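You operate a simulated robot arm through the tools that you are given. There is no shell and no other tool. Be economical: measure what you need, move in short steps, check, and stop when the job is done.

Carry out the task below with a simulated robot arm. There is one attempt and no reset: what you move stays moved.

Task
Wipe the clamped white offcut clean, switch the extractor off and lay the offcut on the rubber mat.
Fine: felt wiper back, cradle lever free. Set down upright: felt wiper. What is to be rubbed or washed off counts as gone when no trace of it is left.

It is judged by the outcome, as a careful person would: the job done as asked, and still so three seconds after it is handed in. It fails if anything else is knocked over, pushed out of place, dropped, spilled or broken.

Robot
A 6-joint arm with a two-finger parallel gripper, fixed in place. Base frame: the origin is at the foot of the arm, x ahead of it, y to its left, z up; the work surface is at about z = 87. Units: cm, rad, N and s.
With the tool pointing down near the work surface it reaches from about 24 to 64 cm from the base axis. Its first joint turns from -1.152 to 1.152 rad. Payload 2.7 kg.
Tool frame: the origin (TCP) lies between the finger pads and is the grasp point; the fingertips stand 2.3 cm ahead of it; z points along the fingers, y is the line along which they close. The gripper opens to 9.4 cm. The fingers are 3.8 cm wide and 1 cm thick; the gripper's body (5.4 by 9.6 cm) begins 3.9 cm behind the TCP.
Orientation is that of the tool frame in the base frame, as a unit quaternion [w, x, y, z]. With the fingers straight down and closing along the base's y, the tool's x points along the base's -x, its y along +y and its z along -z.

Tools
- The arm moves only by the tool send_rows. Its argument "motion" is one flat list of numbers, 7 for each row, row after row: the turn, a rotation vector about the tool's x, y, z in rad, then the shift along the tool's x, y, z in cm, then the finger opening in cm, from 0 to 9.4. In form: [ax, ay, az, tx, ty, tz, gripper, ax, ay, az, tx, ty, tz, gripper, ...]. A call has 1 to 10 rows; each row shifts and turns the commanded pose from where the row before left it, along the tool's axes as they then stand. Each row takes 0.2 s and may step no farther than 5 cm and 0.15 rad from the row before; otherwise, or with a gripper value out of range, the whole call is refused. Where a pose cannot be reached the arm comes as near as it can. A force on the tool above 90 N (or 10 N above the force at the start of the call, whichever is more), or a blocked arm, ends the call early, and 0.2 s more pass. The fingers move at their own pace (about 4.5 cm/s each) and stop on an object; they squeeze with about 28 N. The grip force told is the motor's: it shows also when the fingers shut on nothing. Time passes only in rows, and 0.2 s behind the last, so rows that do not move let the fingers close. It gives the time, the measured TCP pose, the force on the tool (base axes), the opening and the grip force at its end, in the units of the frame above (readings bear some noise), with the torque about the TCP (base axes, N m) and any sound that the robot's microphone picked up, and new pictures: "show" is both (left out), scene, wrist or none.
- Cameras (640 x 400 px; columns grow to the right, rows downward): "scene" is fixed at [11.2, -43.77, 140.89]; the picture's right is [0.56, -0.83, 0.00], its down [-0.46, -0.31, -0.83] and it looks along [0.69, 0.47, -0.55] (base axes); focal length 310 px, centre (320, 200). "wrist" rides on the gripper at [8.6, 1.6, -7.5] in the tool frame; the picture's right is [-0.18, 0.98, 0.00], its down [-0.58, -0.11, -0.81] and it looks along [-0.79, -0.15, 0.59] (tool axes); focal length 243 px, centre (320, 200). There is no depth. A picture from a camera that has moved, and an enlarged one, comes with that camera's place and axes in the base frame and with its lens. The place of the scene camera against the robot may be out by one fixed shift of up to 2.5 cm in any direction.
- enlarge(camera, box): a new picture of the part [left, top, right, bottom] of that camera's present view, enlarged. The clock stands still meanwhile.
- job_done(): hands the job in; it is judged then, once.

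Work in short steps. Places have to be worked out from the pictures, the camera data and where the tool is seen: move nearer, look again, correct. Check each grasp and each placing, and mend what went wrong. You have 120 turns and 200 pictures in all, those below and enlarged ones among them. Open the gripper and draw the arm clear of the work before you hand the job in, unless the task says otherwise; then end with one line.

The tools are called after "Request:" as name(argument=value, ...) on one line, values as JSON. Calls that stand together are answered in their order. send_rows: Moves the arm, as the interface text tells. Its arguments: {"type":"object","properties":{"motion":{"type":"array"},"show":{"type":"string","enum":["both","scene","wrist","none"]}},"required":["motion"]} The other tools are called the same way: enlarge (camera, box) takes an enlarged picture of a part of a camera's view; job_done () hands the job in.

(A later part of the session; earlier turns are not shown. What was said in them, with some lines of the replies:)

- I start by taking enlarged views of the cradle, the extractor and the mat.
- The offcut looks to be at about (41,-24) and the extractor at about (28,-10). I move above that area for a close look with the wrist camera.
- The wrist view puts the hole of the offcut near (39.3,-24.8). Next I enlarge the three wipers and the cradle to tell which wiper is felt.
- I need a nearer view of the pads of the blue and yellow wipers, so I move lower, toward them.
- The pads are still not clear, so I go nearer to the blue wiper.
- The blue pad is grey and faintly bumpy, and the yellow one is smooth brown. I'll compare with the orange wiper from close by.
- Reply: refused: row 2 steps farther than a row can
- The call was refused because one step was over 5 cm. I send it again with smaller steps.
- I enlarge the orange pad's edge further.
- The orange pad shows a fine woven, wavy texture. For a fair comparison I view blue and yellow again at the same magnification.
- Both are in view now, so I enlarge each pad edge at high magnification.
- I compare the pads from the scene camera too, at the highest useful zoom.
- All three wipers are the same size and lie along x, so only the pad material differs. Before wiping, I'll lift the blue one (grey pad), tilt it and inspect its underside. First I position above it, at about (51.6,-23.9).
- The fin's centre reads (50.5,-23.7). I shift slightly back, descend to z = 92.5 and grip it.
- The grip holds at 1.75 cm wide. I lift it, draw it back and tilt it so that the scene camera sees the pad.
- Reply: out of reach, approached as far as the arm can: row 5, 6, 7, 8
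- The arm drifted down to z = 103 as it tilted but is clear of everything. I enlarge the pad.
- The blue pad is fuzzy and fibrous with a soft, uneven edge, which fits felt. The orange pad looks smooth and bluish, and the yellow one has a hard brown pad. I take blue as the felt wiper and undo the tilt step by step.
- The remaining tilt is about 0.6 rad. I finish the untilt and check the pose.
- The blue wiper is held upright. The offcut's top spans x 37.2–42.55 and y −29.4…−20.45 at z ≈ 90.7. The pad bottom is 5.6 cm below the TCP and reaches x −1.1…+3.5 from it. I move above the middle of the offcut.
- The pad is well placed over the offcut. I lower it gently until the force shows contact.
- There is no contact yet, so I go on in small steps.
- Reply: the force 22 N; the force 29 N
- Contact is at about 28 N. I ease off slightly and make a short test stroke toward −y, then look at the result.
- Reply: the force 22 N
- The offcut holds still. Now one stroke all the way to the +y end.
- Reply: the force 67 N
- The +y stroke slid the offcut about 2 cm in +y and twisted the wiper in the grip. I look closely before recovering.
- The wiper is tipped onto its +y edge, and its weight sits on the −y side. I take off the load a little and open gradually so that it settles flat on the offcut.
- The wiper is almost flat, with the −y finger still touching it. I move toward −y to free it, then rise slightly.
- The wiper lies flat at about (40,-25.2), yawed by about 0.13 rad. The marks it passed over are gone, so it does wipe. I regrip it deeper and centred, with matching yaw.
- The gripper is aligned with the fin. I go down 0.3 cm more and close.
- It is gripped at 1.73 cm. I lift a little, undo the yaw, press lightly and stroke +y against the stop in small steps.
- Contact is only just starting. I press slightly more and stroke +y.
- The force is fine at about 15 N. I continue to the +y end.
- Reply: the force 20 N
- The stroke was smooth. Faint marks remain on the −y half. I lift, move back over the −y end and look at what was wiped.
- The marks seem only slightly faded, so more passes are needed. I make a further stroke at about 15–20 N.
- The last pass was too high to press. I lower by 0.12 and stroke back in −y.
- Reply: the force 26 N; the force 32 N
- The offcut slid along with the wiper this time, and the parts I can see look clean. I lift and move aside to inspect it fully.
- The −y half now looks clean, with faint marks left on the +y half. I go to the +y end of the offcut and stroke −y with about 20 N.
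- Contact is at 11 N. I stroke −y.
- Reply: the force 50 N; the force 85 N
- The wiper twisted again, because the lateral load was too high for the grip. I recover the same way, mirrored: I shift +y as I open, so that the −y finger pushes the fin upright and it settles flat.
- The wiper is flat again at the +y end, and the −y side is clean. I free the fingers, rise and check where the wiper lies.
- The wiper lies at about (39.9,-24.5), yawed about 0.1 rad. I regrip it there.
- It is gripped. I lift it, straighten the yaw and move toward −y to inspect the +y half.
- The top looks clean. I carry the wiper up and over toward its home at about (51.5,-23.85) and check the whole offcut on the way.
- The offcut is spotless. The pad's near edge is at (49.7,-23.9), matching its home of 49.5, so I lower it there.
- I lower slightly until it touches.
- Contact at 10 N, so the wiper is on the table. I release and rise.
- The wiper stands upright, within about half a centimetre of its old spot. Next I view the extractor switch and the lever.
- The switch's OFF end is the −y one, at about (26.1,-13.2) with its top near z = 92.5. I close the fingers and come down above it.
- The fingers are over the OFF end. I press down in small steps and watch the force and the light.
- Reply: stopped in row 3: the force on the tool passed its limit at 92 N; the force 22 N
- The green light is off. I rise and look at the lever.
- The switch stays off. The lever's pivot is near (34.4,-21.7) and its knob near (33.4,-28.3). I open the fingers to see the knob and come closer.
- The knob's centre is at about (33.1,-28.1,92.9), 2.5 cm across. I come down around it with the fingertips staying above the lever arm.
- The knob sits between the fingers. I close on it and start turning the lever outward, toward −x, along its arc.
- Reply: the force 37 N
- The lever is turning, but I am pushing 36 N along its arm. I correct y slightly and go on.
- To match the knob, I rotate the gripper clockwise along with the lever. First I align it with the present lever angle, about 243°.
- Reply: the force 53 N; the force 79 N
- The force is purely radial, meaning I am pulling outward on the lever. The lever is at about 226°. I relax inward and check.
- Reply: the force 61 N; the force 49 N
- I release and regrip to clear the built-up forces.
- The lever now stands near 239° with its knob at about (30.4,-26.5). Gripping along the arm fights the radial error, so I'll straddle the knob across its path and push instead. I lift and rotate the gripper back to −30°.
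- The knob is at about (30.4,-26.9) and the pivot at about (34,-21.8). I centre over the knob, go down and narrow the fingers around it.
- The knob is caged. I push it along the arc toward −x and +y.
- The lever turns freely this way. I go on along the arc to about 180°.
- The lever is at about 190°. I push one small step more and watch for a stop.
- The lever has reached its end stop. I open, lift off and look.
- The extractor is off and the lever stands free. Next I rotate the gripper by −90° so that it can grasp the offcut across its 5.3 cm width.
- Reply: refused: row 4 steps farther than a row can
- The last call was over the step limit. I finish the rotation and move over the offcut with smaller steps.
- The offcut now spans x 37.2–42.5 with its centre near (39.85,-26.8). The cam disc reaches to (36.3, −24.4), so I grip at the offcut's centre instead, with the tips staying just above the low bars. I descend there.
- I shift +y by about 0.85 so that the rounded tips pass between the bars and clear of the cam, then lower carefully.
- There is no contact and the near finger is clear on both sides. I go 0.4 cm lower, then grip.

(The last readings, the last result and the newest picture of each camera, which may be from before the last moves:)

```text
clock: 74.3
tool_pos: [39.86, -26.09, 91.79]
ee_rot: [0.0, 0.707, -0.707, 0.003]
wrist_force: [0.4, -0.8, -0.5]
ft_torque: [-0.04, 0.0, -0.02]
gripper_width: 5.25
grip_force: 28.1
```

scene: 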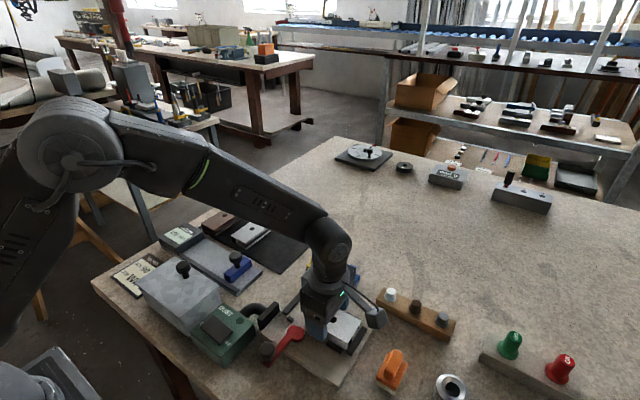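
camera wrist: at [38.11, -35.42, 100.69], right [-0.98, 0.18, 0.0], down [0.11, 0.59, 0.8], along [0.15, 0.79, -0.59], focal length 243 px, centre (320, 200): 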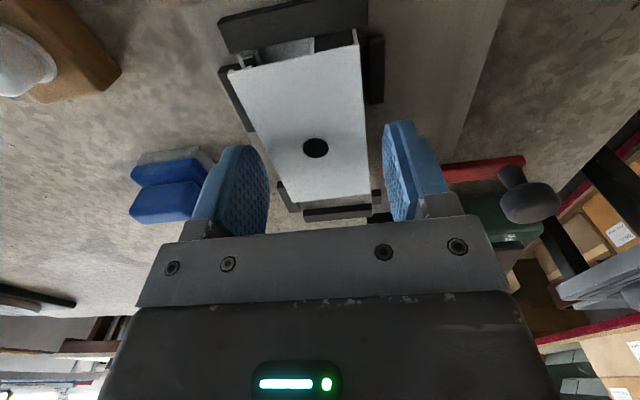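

It is gripped at 5.25 cm, the offcut's width. I lift it slowly.

Request:
send_rows(motion=[0, 0, 0, 0, 0, -1, 4, 0, 0, 0, 0, 0, -3, 4, 0, 0, 0, 0, 0, -4.5, 4, 0, 0, 0, 0, 0, -4, 4], show="both")

Request:
enlarge(camera="scene", box=[100, 190, 320, 330])

```text
clock: 75.3
tool_pos: [40.05, -26.12, 104.21]
ee_rot: [0.001, 0.708, -0.706, 0.003]
wrist_force: [0.1, 0.4, -0.2]
ft_torque: [0.01, -0.02, 0.0]
gripper_width: 5.23
grip_force: 27.8
camera wrist: at [38.28, -34.59, 111.73], right [-0.98, 0.18, 0.0], down [0.11, 0.58, 0.8], along [0.15, 0.79, -0.59], focal length 243 px, centre (320, 200)
```

scene: 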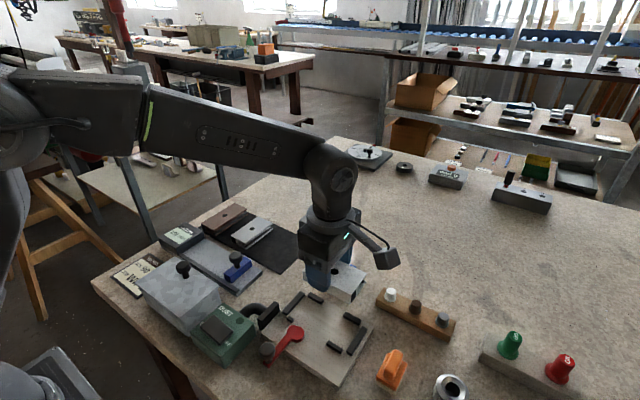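
wrist: 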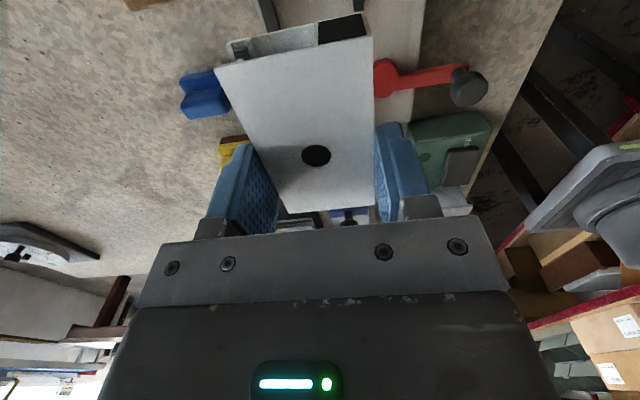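

```text
2.86 times, centred on (210, 260) of scene
camera zoom: at [11.2, -43.77, 140.89], right [0.56, -0.83, 0.0], down [-0.46, -0.31, -0.83], along [0.69, 0.47, -0.55], focal length 887 px, centre (634, 29)
```

zoom: 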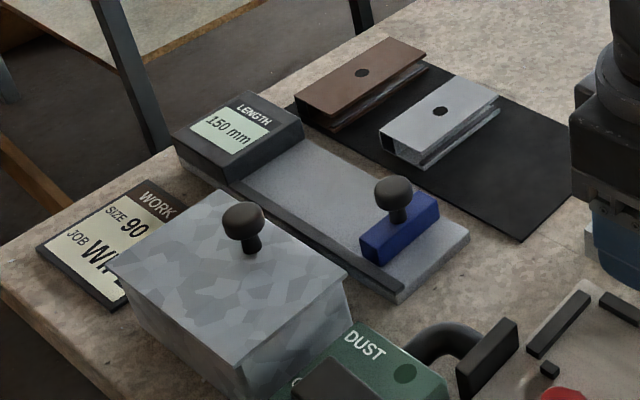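

The offcut is held level and the cradle is empty. The mat's free area spans x 45–59, y −9.6…2.4. I rotate the offcut so that its length lies along x, like the others there.

Request:
send_rows(motion=[0, 0, 0.15, 0, 0, 0, 4, 0, 0, 0.15, 0, 0, 0, 4, 0, 0, 0.15, 0, 0, 0, 4, 0, 0, 0.15, 0, 0, 0, 4, 0, 0, 0.15, 0, 0, 0, 4, 0, 0, 0.15, 0, 0, 0, 4, 0, 0, 0.15, 0, 0, 0, 4, 0, 0, 0.15, 0, 0, 0, 4, 0, 0, 0.15, 0, 0, 0, 4, 0, 0, 0.15, 0, 0, 0, 4], show="none")

Request:
send_rows(motion=[0, 0, 0.074, 0, 0, 0, 4, 0, 0, 0, -2.1, 3.73, 0, 4, 0, 0, 0, -2.1, 3.73, 0, 4, 0, 0, 0, -2.1, 3.73, 0, 4, 0, 0, 0, -2.1, 3.73, 0, 4, 0, 0, 0, -2.1, 3.73, 0, 4, 0, 0, 0, -2.1, 3.73, 0, 4, 0, 0, 0, 0, 0, 0, 4], show="both")

```text
clock: 77.5
tool_pos: [39.94, -26.04, 104.17]
ee_rot: [0.001, -0.036, 0.999, -0.002]
wrist_force: [-0.6, 0.4, -0.7]
ft_torque: [-0.02, -0.02, 0.01]
gripper_width: 5.24
grip_force: 28.1
```

```text
clock: 79.3
tool_pos: [52.65, -3.56, 104.03]
ee_rot: [0.002, 0.001, 1.0, -0.002]
wrist_force: [0.4, 0.2, -0.4]
ft_torque: [-0.01, 0.0, 0.0]
gripper_width: 5.23
grip_force: 27.8
camera wrist: at [43.82, -1.79, 111.54], right [0.19, 0.98, 0.0], down [0.58, -0.11, 0.81], along [0.79, -0.15, -0.59], focal length 243 px, centre (320, 200)
```

scene: 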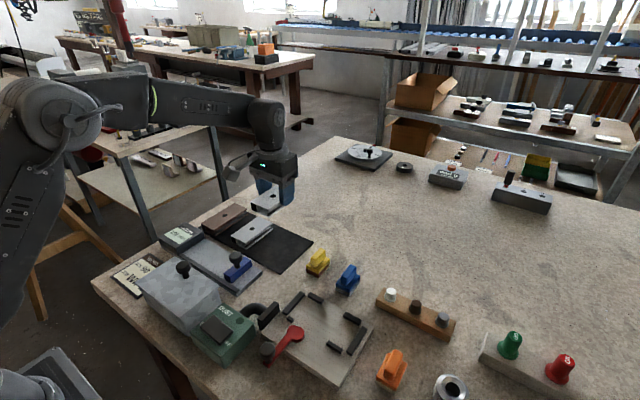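
wrist: 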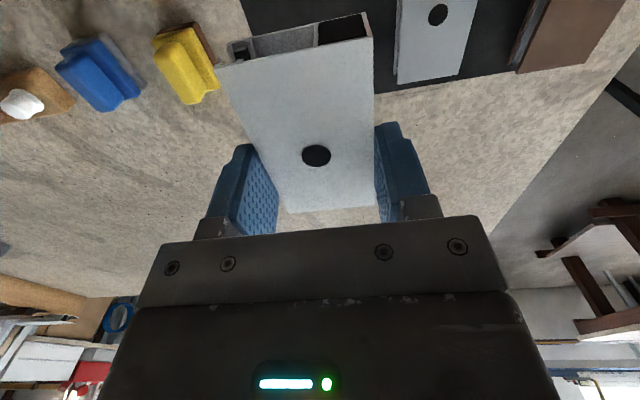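

The offcut is over the free part of the mat and would cover about x 47.5–56.5, y −6.2…−0.9. I lower it.

Request:
send_rows(motion=[0, 0, 0, 0, 0, 4.5, 4, 0, 0, 0, 0, 0, 4.5, 4, 0, 0, 0, 0, 0, 2.5, 4, 0, 0, 0, 0, 0, 0.8, 4], show="both")

Request:
enlarge(camera="scene", box=[190, 180, 330, 290])

```text
clock: 80.3
tool_pos: [52.58, -3.63, 91.98]
ee_rot: [0.002, 0.0, 1.0, -0.002]
wrist_force: [-0.4, 0.5, -1.3]
ft_torque: [-0.01, 0.02, 0.0]
gripper_width: 5.22
grip_force: 28.2
camera wrist: at [43.86, -1.87, 99.41], right [0.18, 0.98, 0.0], down [0.58, -0.11, 0.81], along [0.79, -0.15, -0.59], focal length 243 px, centre (320, 200)
```

scene: 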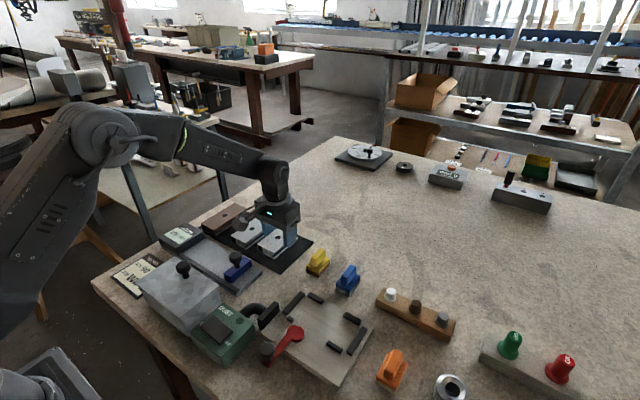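
wrist: 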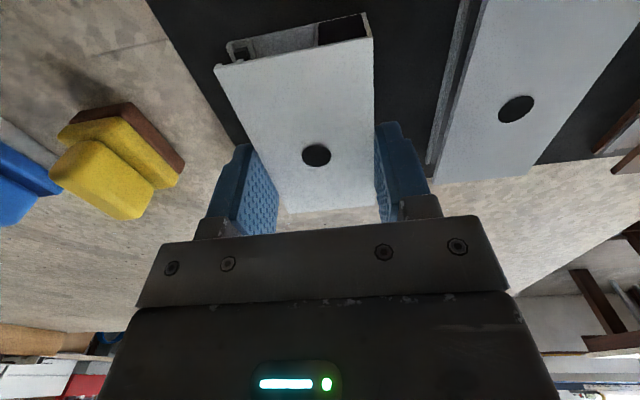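

```text
3.64 times, centred on (260, 235) of scene
camera zoom: at [11.2, -43.77, 140.89], right [0.56, -0.83, 0.0], down [-0.46, -0.31, -0.83], along [0.69, 0.47, -0.55], focal length 1129 px, centre (538, 73)
```

zoom: 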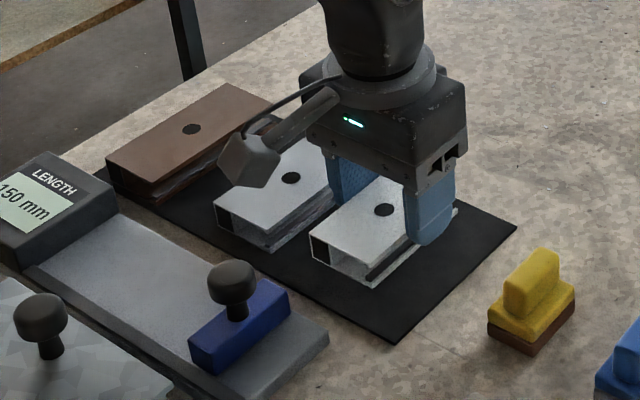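

There is room on the −y side, so I shift 1 cm that way for clearance and lower until contact.

Request:
send_rows(motion=[0, 0, 0, 0, -1, 0, 4, 0, 0, 0, 0, 0, 0.6, 4, 0, 0, 0, 0, 0, 0.3, 4, 0, 0, 0, 0, 0, 0.2, 4], show="none")

```text
clock: 81.3
tool_pos: [52.61, -4.64, 90.8]
ee_rot: [0.002, -0.001, 1.0, -0.001]
wrist_force: [1.1, 0.0, -0.8]
ft_torque: [0.02, -0.03, 0.03]
gripper_width: 5.24
grip_force: 27.7
```

Request:
send_rows(motion=[0, 0, 0, 0, 0, 0.2, 4, 0, 0, 0, 0, 0, 0.15, 4], show="none")

Request:
send_rows(motion=[0, 0, 0, 0, 0, 0.15, 4], show="none")

```text
clock: 81.9
tool_pos: [52.54, -4.66, 90.6]
ee_rot: [0.002, 0.001, 1.0, -0.001]
wrist_force: [-0.4, 0.5, 0.0]
ft_torque: [0.03, 0.02, 0.02]
gripper_width: 5.27
grip_force: 27.9
```

```text
clock: 82.3
tool_pos: [52.56, -4.78, 90.36]
ee_rot: [0.002, 0.001, 1.0, -0.002]
wrist_force: [-3.5, 0.9, 11.5]
ft_torque: [0.12, 0.67, -0.07]
gripper_width: 5.25
grip_force: 28.3
```

It touches the mat at 11 N. I release gently and rise straight up.

Request:
send_rows(motion=[0, 0, 0, 0, 0, 0, 5.6, 0, 0, 0, 0, 0, 0, 6.2, 0, 0, 0, 0, 0, 0, 6.4, 0, 0, 0, 0, 0, -3, 6.4, 0, 0, 0, 0, 0, -4.5, 6.4, 0, 0, 0, 0, 0, -4.5, 6.4, 0, 0, 0, 4, 0, -3, 6.4], show="both")

Request:
enlarge(camera="scene", box=[190, 180, 330, 290])

Request:
enlarge(camera="scene", box=[190, 230, 410, 390])

```text
clock: 83.9
tool_pos: [48.54, -4.55, 105.45]
ee_rot: [0.001, 0.0, 1.0, -0.003]
wrist_force: [0.8, -0.4, 0.3]
ft_torque: [0.03, 0.0, -0.03]
gripper_width: 6.39
grip_force: 0.0
camera wrist: at [39.81, -2.82, 112.91], right [0.18, 0.98, 0.0], down [0.58, -0.11, 0.81], along [0.79, -0.15, -0.59], focal length 243 px, centre (320, 200)
```

scene: 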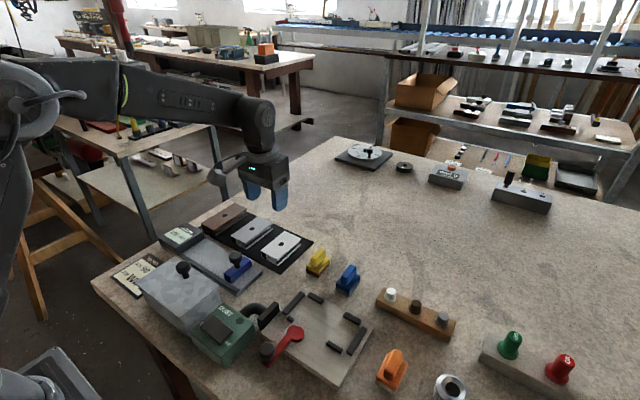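
wrist: 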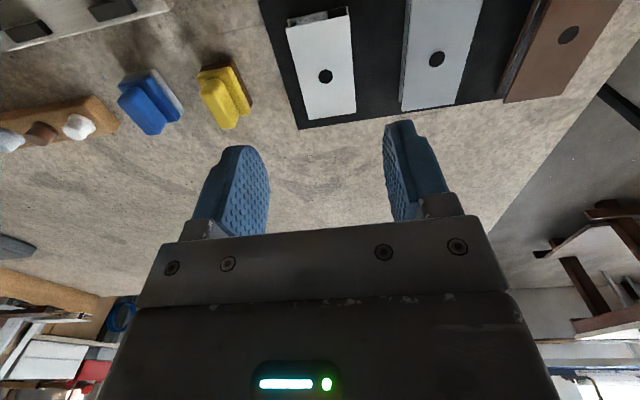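

```text
3.64 times, centred on (260, 235) of scene
camera zoom: at [11.2, -43.77, 140.89], right [0.56, -0.83, 0.0], down [-0.46, -0.31, -0.83], along [0.69, 0.47, -0.55], focal length 1129 px, centre (538, 73)
```

zoom: 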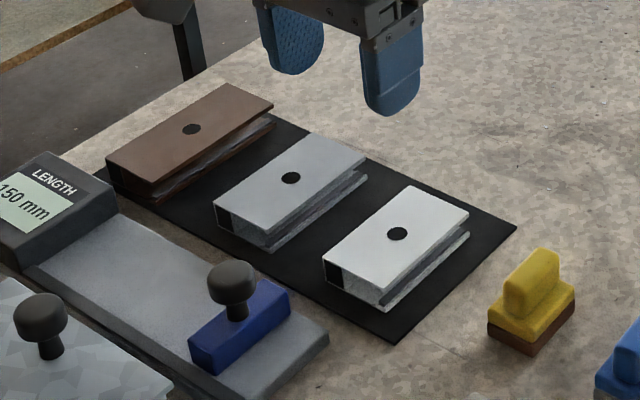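

```text
2.50 times, centred on (300, 310) of scene
camera zoom: at [11.2, -43.77, 140.89], right [0.56, -0.83, 0.0], down [-0.46, -0.31, -0.83], along [0.69, 0.47, -0.55], focal length 776 px, centre (370, -75)
```

zoom: 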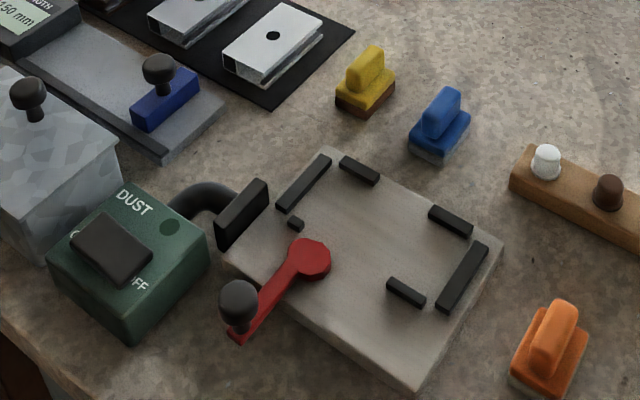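

The offcut lies on the mat, the switch is off, the lever is free and the wiper stands upright. One last close check for any trace of the marks.

Request:
enlarge(camera="wrist", box=[275, 0, 375, 130])

Request:
enlarge(camera="scene", box=[255, 225, 305, 270])

```text
3.08 times, centred on (325, 65) of wrist
camera zoom: at [39.81, -2.82, 112.91], right [0.18, 0.98, 0.0], down [0.58, -0.11, 0.81], along [0.79, -0.15, -0.59], focal length 746 px, centre (305, 615)
```

zoom: 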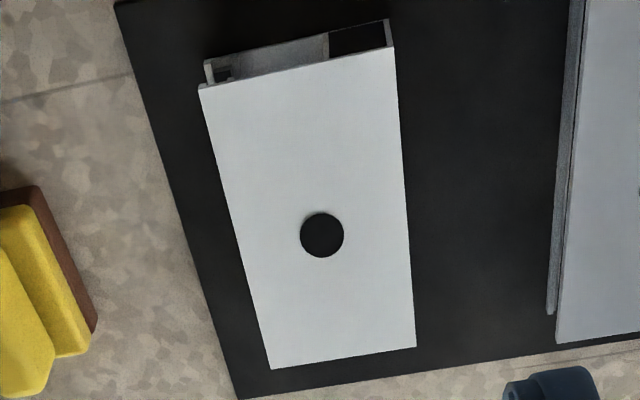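

```text
8.89 times, centred on (280, 248) of scene
camera zoom: at [11.2, -43.77, 140.89], right [0.56, -0.83, 0.0], down [-0.46, -0.31, -0.83], along [0.69, 0.47, -0.55], focal length 2759 px, centre (676, -222)
```

zoom: 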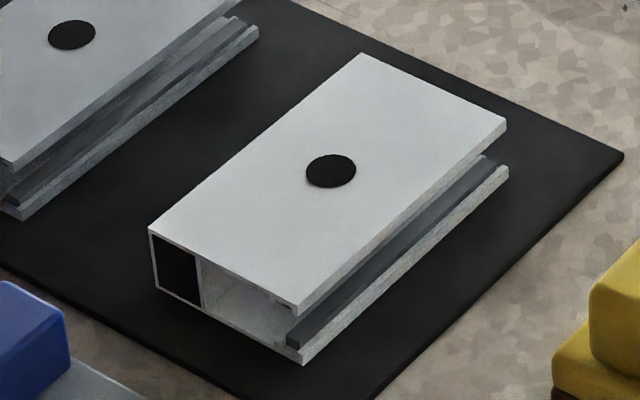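

The offcut is clean and flat on the mat, and the gripper is open and clear of everything. I hand the job in.

Request:
job_done()

```text
The job is handed in.
```

The white offcut is wiped clean and lying on the rubber mat, the extractor is off, the cradle lever is free, and the wiper stands upright about half a centimetre from where it was; I judged the blue one to be felt by its pad, as nothing was labelled.
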